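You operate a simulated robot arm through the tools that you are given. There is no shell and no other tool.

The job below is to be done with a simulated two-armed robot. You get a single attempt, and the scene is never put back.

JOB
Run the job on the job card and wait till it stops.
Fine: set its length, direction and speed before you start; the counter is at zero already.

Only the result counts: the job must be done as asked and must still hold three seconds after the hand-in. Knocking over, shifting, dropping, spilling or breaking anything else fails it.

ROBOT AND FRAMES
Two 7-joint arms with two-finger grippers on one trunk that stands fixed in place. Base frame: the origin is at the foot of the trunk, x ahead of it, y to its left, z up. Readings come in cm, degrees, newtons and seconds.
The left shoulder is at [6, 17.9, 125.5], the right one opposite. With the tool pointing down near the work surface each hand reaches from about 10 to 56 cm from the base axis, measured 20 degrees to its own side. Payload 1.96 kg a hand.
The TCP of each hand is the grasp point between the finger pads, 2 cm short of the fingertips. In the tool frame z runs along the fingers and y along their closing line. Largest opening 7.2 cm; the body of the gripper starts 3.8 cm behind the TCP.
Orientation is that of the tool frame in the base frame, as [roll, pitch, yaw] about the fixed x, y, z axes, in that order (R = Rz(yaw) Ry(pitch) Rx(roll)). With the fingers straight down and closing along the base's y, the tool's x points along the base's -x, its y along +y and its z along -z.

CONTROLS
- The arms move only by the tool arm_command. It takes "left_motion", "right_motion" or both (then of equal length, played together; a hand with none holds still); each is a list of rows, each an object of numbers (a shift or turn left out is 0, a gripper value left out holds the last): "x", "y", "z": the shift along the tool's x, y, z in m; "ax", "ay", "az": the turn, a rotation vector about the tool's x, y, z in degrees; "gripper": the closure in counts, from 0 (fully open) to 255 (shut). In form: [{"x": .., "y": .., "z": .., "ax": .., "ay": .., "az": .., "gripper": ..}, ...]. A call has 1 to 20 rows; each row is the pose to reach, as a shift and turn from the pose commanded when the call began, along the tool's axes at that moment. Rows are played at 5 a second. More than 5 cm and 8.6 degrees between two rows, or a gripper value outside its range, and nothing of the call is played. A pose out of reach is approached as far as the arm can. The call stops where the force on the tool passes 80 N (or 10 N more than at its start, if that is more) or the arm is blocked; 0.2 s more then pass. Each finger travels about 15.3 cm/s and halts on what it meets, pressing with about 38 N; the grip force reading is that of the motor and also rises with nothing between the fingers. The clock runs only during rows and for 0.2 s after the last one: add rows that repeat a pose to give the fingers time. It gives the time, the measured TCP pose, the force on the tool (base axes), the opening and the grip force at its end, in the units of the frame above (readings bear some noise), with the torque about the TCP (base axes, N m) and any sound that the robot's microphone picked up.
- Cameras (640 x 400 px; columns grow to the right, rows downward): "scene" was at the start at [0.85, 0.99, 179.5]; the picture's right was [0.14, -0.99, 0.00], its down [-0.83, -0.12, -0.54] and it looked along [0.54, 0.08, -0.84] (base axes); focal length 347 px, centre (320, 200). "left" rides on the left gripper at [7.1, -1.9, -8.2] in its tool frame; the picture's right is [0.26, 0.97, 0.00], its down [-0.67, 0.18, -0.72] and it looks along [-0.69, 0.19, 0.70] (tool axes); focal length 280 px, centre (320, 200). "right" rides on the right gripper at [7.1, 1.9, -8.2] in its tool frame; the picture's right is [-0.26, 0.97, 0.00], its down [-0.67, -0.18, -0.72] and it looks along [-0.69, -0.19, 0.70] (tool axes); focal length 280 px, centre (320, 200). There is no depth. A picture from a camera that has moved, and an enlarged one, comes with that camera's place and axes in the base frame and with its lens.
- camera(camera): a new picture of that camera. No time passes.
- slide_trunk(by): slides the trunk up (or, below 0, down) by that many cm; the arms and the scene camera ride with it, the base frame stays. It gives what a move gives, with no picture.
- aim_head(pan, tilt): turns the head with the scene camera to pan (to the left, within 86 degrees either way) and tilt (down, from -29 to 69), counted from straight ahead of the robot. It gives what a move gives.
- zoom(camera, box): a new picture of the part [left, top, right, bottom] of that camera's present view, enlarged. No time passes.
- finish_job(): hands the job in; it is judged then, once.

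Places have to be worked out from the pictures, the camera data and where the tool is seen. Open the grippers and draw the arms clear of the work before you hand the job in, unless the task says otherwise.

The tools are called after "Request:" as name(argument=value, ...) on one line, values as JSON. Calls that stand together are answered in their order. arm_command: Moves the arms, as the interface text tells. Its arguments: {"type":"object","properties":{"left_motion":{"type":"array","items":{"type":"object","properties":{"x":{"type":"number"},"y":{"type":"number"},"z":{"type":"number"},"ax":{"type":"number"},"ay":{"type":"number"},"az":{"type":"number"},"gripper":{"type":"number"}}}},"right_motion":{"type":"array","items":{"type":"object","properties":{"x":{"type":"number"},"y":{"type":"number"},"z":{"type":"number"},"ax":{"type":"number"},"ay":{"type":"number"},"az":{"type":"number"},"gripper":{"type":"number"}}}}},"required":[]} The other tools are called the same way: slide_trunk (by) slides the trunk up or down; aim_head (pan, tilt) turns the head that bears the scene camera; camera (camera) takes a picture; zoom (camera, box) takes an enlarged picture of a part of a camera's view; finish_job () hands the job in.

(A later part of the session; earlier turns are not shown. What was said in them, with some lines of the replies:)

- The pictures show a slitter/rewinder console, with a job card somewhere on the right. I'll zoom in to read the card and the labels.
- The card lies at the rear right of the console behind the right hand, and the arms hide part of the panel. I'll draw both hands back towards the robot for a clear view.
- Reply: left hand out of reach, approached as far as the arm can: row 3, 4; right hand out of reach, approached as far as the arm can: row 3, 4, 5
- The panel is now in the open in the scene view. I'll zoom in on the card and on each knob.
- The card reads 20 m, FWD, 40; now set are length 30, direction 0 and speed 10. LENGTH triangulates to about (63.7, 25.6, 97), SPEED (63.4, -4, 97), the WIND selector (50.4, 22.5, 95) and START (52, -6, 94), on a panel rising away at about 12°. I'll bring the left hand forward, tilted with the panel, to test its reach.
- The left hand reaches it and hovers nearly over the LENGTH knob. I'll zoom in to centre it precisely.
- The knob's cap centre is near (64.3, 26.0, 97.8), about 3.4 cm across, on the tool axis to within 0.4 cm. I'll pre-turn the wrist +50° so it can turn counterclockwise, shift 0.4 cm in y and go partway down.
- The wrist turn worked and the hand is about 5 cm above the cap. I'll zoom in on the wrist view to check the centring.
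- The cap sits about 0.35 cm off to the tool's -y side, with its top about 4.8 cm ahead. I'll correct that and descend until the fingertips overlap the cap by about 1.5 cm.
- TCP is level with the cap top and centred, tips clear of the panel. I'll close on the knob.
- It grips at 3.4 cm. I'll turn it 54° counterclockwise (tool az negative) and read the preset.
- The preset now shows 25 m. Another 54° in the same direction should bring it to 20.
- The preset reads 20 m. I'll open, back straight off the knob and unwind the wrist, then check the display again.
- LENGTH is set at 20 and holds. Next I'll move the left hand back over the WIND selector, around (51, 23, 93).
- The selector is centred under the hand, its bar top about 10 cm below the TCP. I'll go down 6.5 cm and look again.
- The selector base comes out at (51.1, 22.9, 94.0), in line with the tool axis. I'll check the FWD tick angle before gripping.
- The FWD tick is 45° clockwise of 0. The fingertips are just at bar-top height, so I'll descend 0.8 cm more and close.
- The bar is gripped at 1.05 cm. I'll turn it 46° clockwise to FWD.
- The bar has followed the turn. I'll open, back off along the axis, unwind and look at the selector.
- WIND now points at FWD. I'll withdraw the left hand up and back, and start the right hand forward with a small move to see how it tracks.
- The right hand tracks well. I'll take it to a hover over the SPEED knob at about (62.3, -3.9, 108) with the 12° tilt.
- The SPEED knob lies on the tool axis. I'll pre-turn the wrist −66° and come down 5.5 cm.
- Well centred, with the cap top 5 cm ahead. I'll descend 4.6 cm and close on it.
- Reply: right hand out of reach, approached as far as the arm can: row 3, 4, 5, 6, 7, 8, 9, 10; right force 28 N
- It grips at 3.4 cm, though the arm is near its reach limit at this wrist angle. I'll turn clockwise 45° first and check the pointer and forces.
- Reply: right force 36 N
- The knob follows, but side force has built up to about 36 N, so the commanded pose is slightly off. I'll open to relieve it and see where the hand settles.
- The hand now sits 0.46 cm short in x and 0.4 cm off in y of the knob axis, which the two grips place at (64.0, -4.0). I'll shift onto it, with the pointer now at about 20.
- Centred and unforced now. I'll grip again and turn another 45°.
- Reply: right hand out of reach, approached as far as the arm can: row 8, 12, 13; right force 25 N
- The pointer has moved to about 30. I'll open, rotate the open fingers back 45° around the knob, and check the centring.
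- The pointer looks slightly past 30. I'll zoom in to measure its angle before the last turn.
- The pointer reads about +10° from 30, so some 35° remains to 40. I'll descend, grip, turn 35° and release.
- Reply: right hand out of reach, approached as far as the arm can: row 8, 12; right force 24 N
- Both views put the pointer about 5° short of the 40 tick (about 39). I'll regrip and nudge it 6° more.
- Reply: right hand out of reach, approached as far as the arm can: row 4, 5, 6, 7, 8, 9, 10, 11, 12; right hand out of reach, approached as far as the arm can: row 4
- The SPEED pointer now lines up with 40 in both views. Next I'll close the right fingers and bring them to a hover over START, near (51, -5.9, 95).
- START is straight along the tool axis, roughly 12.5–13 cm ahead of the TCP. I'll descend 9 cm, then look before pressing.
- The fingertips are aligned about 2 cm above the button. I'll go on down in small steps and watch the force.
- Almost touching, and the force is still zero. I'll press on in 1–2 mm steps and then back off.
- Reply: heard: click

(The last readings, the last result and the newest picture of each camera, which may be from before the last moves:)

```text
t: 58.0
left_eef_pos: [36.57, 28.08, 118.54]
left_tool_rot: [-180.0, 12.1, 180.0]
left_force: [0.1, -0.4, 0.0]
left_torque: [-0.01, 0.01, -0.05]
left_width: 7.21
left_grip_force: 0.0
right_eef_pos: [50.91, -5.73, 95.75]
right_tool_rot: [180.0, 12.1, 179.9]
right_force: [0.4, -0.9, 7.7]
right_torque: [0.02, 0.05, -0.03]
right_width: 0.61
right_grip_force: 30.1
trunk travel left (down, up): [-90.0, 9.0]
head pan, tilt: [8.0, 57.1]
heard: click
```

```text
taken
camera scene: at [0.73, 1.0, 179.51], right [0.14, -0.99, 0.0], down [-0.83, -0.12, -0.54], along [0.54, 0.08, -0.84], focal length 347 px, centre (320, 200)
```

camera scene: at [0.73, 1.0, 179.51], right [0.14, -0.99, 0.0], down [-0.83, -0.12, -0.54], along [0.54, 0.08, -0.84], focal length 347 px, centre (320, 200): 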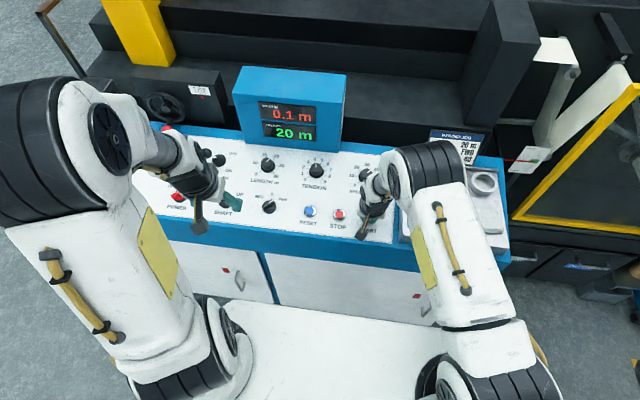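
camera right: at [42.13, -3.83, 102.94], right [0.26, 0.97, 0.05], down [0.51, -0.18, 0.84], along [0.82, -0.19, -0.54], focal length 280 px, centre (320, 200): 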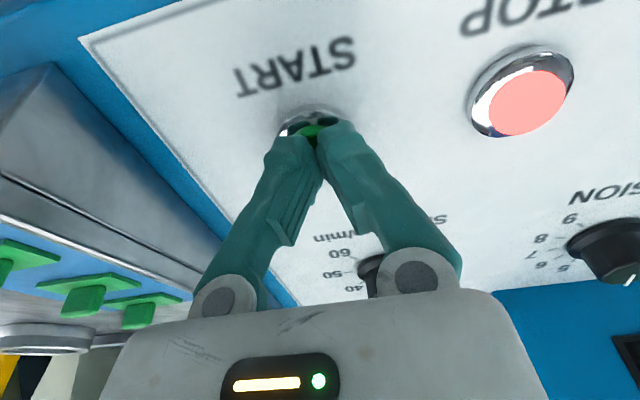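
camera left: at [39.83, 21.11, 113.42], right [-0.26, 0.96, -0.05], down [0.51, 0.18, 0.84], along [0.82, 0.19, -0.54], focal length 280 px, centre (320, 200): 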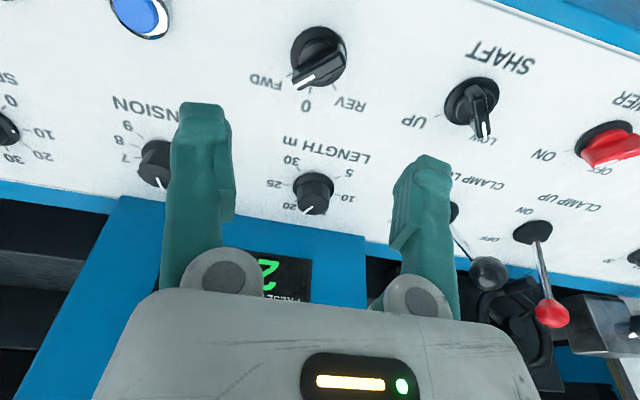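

A click was heard and the counter started (0.1 m). I'll back off straight up and draw the right hand clear.

Request:
arm_command(right_motion=[{"z": -0.02}, {"z": -0.05}, {"z": -0.09}, {"z": -0.12}, {"x": 0.03, "z": -0.14}, {"x": 0.06, "z": -0.16}, {"x": 0.09, "z": -0.18}, {"x": 0.12, "z": -0.19}, {"x": 0.12, "z": -0.19, "gripper": 0}, {"x": 0.12, "z": -0.19, "gripper": 0}])

Request:
camera(camera="scene")

Request:
zoom(camera="scene", box=[230, 80, 410, 240])

Request:
zoom(camera="scene", box=[330, 150, 400, 195])

```text
t: 60.2
left_eef_pos: [36.69, 28.05, 118.47]
left_tool_rot: [180.0, 12.0, -180.0]
left_force: [0.3, 0.5, 0.0]
left_torque: [-0.01, -0.02, -0.01]
left_width: 7.21
left_grip_force: 0.1
right_eef_pos: [35.3, -5.79, 111.76]
right_tool_rot: [-180.0, 12.0, -180.0]
right_force: [0.6, 0.6, -0.1]
right_torque: [-0.02, -0.06, -0.02]
right_width: 7.23
right_grip_force: 0.1
trunk travel left (down, up): [-90.0, 9.0]
head pan, tilt: [8.0, 57.1]
```

```text
taken
camera scene: at [0.87, 0.98, 179.5], right [0.14, -0.99, 0.0], down [-0.83, -0.12, -0.54], along [0.54, 0.08, -0.84], focal length 347 px, centre (320, 200)
```

scene: 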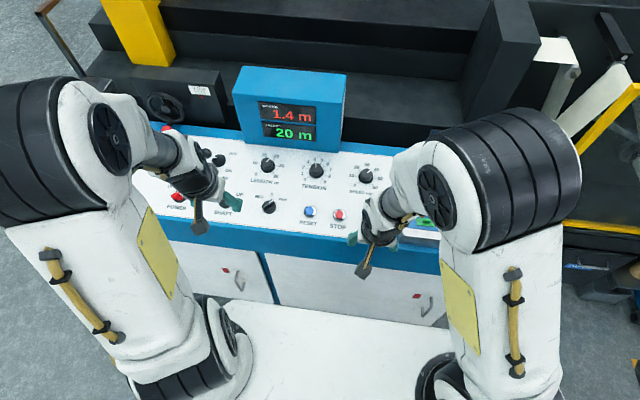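

```text
2.50 times, centred on (320, 160) of scene
camera zoom: at [0.87, 0.98, 179.5], right [0.14, -0.99, 0.0], down [-0.83, -0.12, -0.54], along [0.54, 0.08, -0.84], focal length 867 px, centre (320, 300)
```

zoom: 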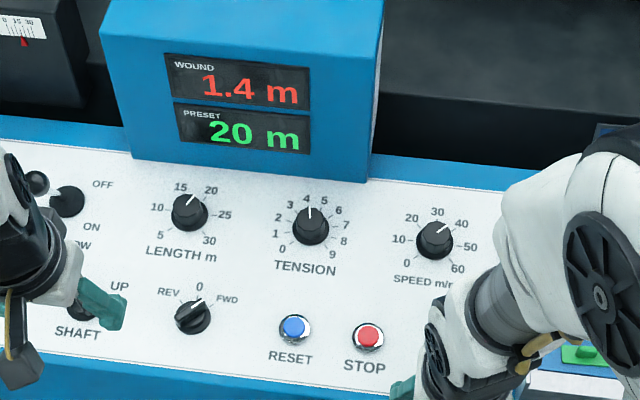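

```text
8.89 times, centred on (365, 172) of scene
camera zoom: at [0.87, 0.98, 179.5], right [0.14, -0.99, 0.0], down [-0.83, -0.12, -0.54], along [0.54, 0.08, -0.84], focal length 3082 px, centre (-80, 444)
```

zoom: 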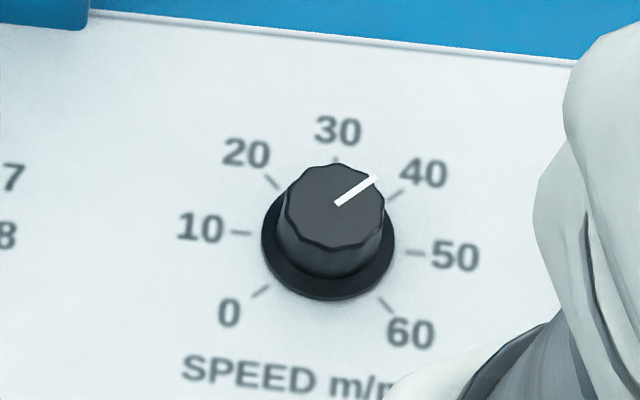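

It is winding: 1.4 m after about 2 s, with every setting as on the card. I'll wait with hold rows and check the rate.

Request:
arm_command(right_motion=[{"z": 0}, {"z": 0}, {"z": 0}, {"z": 0}, {"z": 0}, {"z": 0}, {"z": 0}, {"z": 0}, {"z": 0}, {"z": 0}, {"z": 0}, {"z": 0}, {"z": 0}, {"z": 0}, {"z": 0}, {"z": 0}, {"z": 0}, {"z": 0}, {"z": 0}, {"z": 0}])

Request:
zoom(camera="scene", box=[230, 80, 410, 240])

Request:
arm_command(right_motion=[{"z": 0}, {"z": 0}, {"z": 0}, {"z": 0}, {"z": 0}, {"z": 0}, {"z": 0}, {"z": 0}, {"z": 0}, {"z": 0}, {"z": 0}, {"z": 0}, {"z": 0}, {"z": 0}, {"z": 0}, {"z": 0}, {"z": 0}, {"z": 0}, {"z": 0}, {"z": 0}])

Request:
zoom(camera="scene", box=[230, 80, 410, 240])

```text
t: 64.4
left_eef_pos: [36.56, 28.21, 118.41]
left_tool_rot: [-179.9, 12.0, -180.0]
left_force: [1.4, 0.5, -0.5]
left_torque: [0.01, 0.0, -0.02]
left_width: 7.19
left_grip_force: 0.1
right_eef_pos: [35.31, -5.87, 111.9]
right_tool_rot: [179.9, 12.0, 179.9]
right_force: [0.7, 0.1, -0.4]
right_torque: [0.0, 0.01, -0.01]
right_width: 7.2
right_grip_force: 0.0
trunk travel left (down, up): [-90.0, 9.0]
head pan, tilt: [8.0, 57.1]
```

```text
2.50 times, centred on (320, 160) of scene
camera zoom: at [0.84, 1.0, 179.5], right [0.14, -0.99, 0.0], down [-0.83, -0.12, -0.54], along [0.54, 0.08, -0.84], focal length 867 px, centre (320, 300)
```

zoom: 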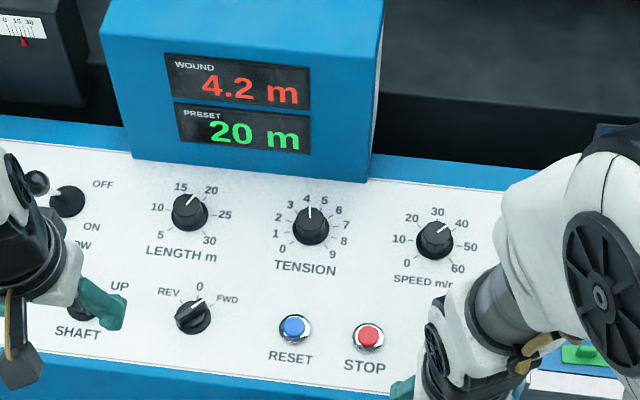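

```text
t: 68.6
left_eef_pos: [36.52, 28.17, 118.52]
left_tool_rot: [-179.9, 11.9, -180.0]
left_force: [1.5, -0.4, -0.3]
left_torque: [-0.02, -0.02, -0.01]
left_width: 7.18
left_grip_force: 0.1
right_eef_pos: [35.25, -5.8, 111.88]
right_tool_rot: [179.9, 11.9, 180.0]
right_force: [0.4, -0.8, -0.4]
right_torque: [0.0, 0.0, 0.0]
right_width: 7.19
right_grip_force: 0.1
trunk travel left (down, up): [-90.0, 9.0]
head pan, tilt: [8.0, 57.1]
```

```text
2.50 times, centred on (320, 160) of scene
camera zoom: at [0.84, 1.0, 179.5], right [0.14, -0.99, 0.0], down [-0.83, -0.12, -0.54], along [0.54, 0.08, -0.84], focal length 867 px, centre (320, 300)
```

zoom: 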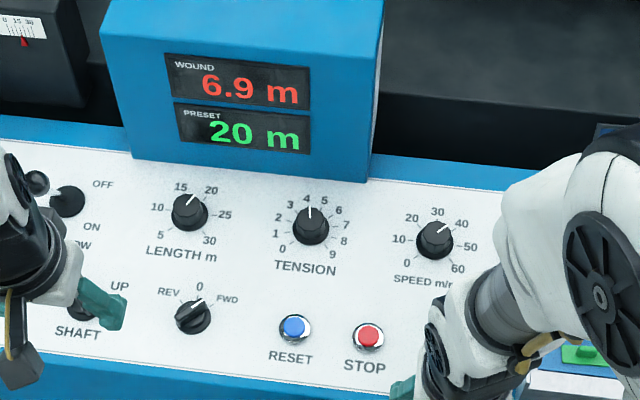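

The rate is about 39–40 m/min, as set. I'll keep waiting until it reaches 20 m.

Request:
arm_command(right_motion=[{"z": 0}, {"z": 0}, {"z": 0}, {"z": 0}, {"z": 0}, {"z": 0}, {"z": 0}, {"z": 0}, {"z": 0}, {"z": 0}, {"z": 0}, {"z": 0}, {"z": 0}, {"z": 0}, {"z": 0}, {"z": 0}, {"z": 0}, {"z": 0}, {"z": 0}, {"z": 0}])

Request:
arm_command(right_motion=[{"z": 0}, {"z": 0}, {"z": 0}, {"z": 0}, {"z": 0}, {"z": 0}, {"z": 0}, {"z": 0}, {"z": 0}, {"z": 0}, {"z": 0}, {"z": 0}, {"z": 0}, {"z": 0}, {"z": 0}, {"z": 0}, {"z": 0}, {"z": 0}, {"z": 0}, {"z": 0}])

Request:
arm_command(right_motion=[{"z": 0}, {"z": 0}, {"z": 0}, {"z": 0}, {"z": 0}, {"z": 0}, {"z": 0}, {"z": 0}, {"z": 0}, {"z": 0}, {"z": 0}, {"z": 0}, {"z": 0}, {"z": 0}, {"z": 0}, {"z": 0}, {"z": 0}, {"z": 0}, {"z": 0}, {"z": 0}])

Request:
arm_command(right_motion=[{"z": 0}, {"z": 0}, {"z": 0}, {"z": 0}, {"z": 0}, {"z": 0}, {"z": 0}, {"z": 0}, {"z": 0}, {"z": 0}, {"z": 0}, {"z": 0}, {"z": 0}, {"z": 0}, {"z": 0}, {"z": 0}, {"z": 0}, {"z": 0}, {"z": 0}, {"z": 0}])

Request:
camera(camera="scene")

Request:
zoom(camera="scene", box=[230, 80, 410, 240])

```text
t: 72.8
left_eef_pos: [36.59, 28.06, 118.51]
left_tool_rot: [-180.0, 12.0, -180.0]
left_force: [0.0, -0.5, -0.8]
left_torque: [0.01, 0.02, -0.01]
left_width: 7.22
left_grip_force: 0.1
right_eef_pos: [35.26, -5.66, 111.73]
right_tool_rot: [-180.0, 11.9, 180.0]
right_force: [0.2, 0.7, 1.0]
right_torque: [0.0, 0.0, -0.02]
right_width: 7.24
right_grip_force: 0.1
trunk travel left (down, up): [-90.0, 9.0]
head pan, tilt: [8.0, 57.1]
```

```text
t: 77.0
left_eef_pos: [36.65, 28.15, 118.43]
left_tool_rot: [180.0, 12.0, -180.0]
left_force: [0.1, -0.5, -0.7]
left_torque: [0.0, 0.02, 0.01]
left_width: 7.19
left_grip_force: 0.2
right_eef_pos: [35.3, -5.75, 111.85]
right_tool_rot: [-180.0, 12.0, -180.0]
right_force: [-0.3, 0.1, 0.6]
right_torque: [-0.02, 0.03, 0.02]
right_width: 7.19
right_grip_force: 0.0
trunk travel left (down, up): [-90.0, 9.0]
head pan, tilt: [8.0, 57.1]
```

```text
t: 81.2
left_eef_pos: [36.64, 28.06, 118.57]
left_tool_rot: [180.0, 12.0, 180.0]
left_force: [0.3, -0.6, 0.6]
left_torque: [0.03, -0.01, 0.02]
left_width: 7.22
left_grip_force: 0.1
right_eef_pos: [35.25, -5.82, 111.89]
right_tool_rot: [-180.0, 12.0, 180.0]
right_force: [-0.6, 0.5, 0.7]
right_torque: [0.03, -0.02, 0.0]
right_width: 7.21
right_grip_force: 0.1
trunk travel left (down, up): [-90.0, 9.0]
head pan, tilt: [8.0, 57.1]
```

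```text
t: 85.4
left_eef_pos: [36.64, 28.13, 118.47]
left_tool_rot: [180.0, 12.0, 179.9]
left_force: [0.2, -0.1, 0.8]
left_torque: [0.0, -0.02, 0.02]
left_width: 7.17
left_grip_force: 0.0
right_eef_pos: [35.22, -5.79, 111.78]
right_tool_rot: [-180.0, 12.0, -179.9]
right_force: [0.5, -0.5, 0.6]
right_torque: [-0.01, 0.01, 0.0]
right_width: 7.21
right_grip_force: 0.0
trunk travel left (down, up): [-90.0, 9.0]
head pan, tilt: [8.0, 57.1]
```

```text
taken
camera scene: at [0.84, 1.0, 179.5], right [0.14, -0.99, 0.0], down [-0.83, -0.12, -0.54], along [0.54, 0.08, -0.84], focal length 347 px, centre (320, 200)
```

scene: 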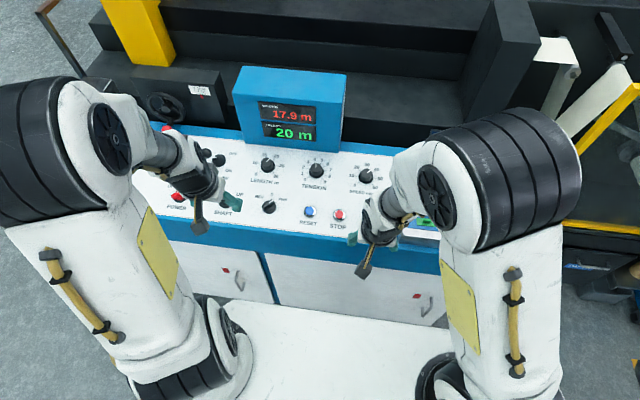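

```text
2.50 times, centred on (320, 160) of scene
camera zoom: at [0.84, 1.0, 179.5], right [0.14, -0.99, 0.0], down [-0.83, -0.12, -0.54], along [0.54, 0.08, -0.84], focal length 867 px, centre (320, 300)
```

zoom: 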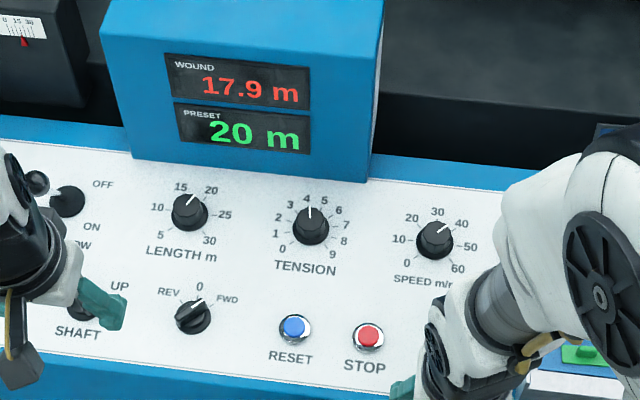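

The counter is at 17.9 m, with about 3 s left. I'll wait two more calls and confirm that it stops.

Request:
arm_command(right_motion=[{"z": 0}, {"z": 0}, {"z": 0}, {"z": 0}, {"z": 0}, {"z": 0}, {"z": 0}, {"z": 0}, {"z": 0}, {"z": 0}, {"z": 0}, {"z": 0}, {"z": 0}, {"z": 0}, {"z": 0}, {"z": 0}, {"z": 0}, {"z": 0}, {"z": 0}, {"z": 0}])

Request:
zoom(camera="scene", box=[230, 80, 410, 240])

Request:
arm_command(right_motion=[{"z": 0}, {"z": 0}, {"z": 0}, {"z": 0}, {"z": 0}, {"z": 0}, {"z": 0}, {"z": 0}, {"z": 0}, {"z": 0}, {"z": 0}, {"z": 0}, {"z": 0}, {"z": 0}, {"z": 0}, {"z": 0}])

Request:
zoom(camera="scene", box=[230, 80, 410, 240])

```text
t: 89.6
left_eef_pos: [36.64, 28.13, 118.55]
left_tool_rot: [-180.0, 12.1, 180.0]
left_force: [0.7, -0.6, 0.1]
left_torque: [-0.03, -0.02, 0.03]
left_width: 7.21
left_grip_force: 0.2
right_eef_pos: [35.19, -5.82, 111.86]
right_tool_rot: [-180.0, 12.0, -179.9]
right_force: [0.1, -0.1, 0.3]
right_torque: [0.01, -0.01, 0.0]
right_width: 7.18
right_grip_force: 0.1
trunk travel left (down, up): [-90.0, 9.0]
head pan, tilt: [8.0, 57.1]
```

```text
2.50 times, centred on (320, 160) of scene
camera zoom: at [0.84, 1.0, 179.5], right [0.14, -0.99, 0.0], down [-0.83, -0.12, -0.54], along [0.54, 0.08, -0.84], focal length 867 px, centre (320, 300)
```

zoom: 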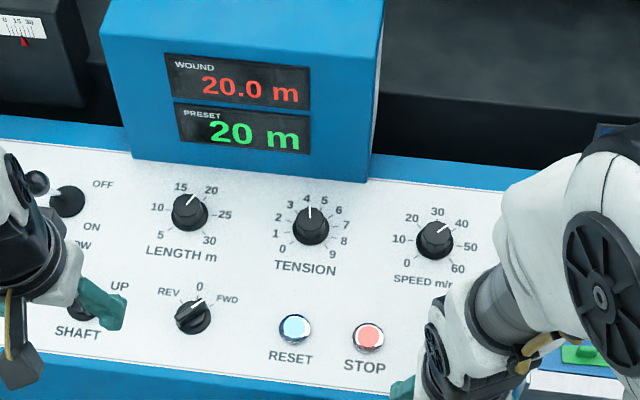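

```text
t: 93.0
left_eef_pos: [36.56, 28.13, 118.4]
left_tool_rot: [180.0, 11.9, 179.9]
left_force: [0.3, 0.5, 0.0]
left_torque: [-0.01, -0.01, -0.01]
left_width: 7.23
left_grip_force: 0.2
right_eef_pos: [35.26, -5.77, 111.88]
right_tool_rot: [-180.0, 12.0, -180.0]
right_force: [-0.5, 0.4, -0.1]
right_torque: [-0.02, 0.01, 0.0]
right_width: 7.2
right_grip_force: 0.1
trunk travel left (down, up): [-90.0, 9.0]
head pan, tilt: [8.0, 57.1]
```

```text
2.50 times, centred on (320, 160) of scene
camera zoom: at [0.84, 1.0, 179.5], right [0.14, -0.99, 0.0], down [-0.83, -0.12, -0.54], along [0.54, 0.08, -0.84], focal length 867 px, centre (320, 300)
```

zoom: 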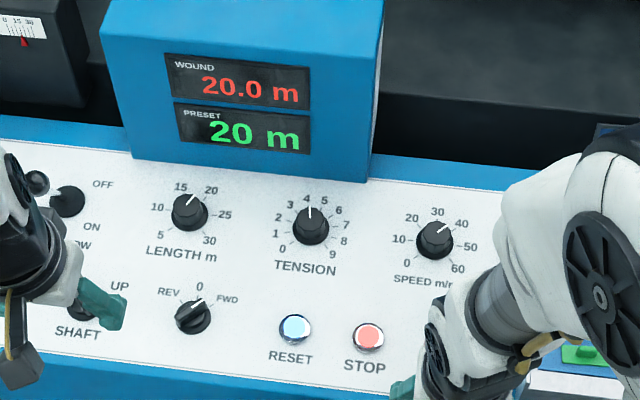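

The run stopped by itself at 20.0 m and stays there. Both grippers are open and clear of the panel, so I'm handing the job in.

Request:
finish_job()

```text
The job is handed in.
```

The job on the card ran to the end: the counter started from zero, stopped by itself at 20.0 m and stayed there for the few seconds I watched. I have handed it in, but no verdict came back.

| Setting | Job card | As set |
|---|---|---|
| Length | 20 m | 20 m on the preset display |
| Direction | FWD | FWD |
| Speed | 40 | Pointer on 40; about 39–40 m/min measured from the counter |

The speed has no display, so that setting was judged from the pointer and the counter rate. I only touched the three controls on the card and START, and left every other control as it was. Both grippers are open and the arms are clear of the panel.
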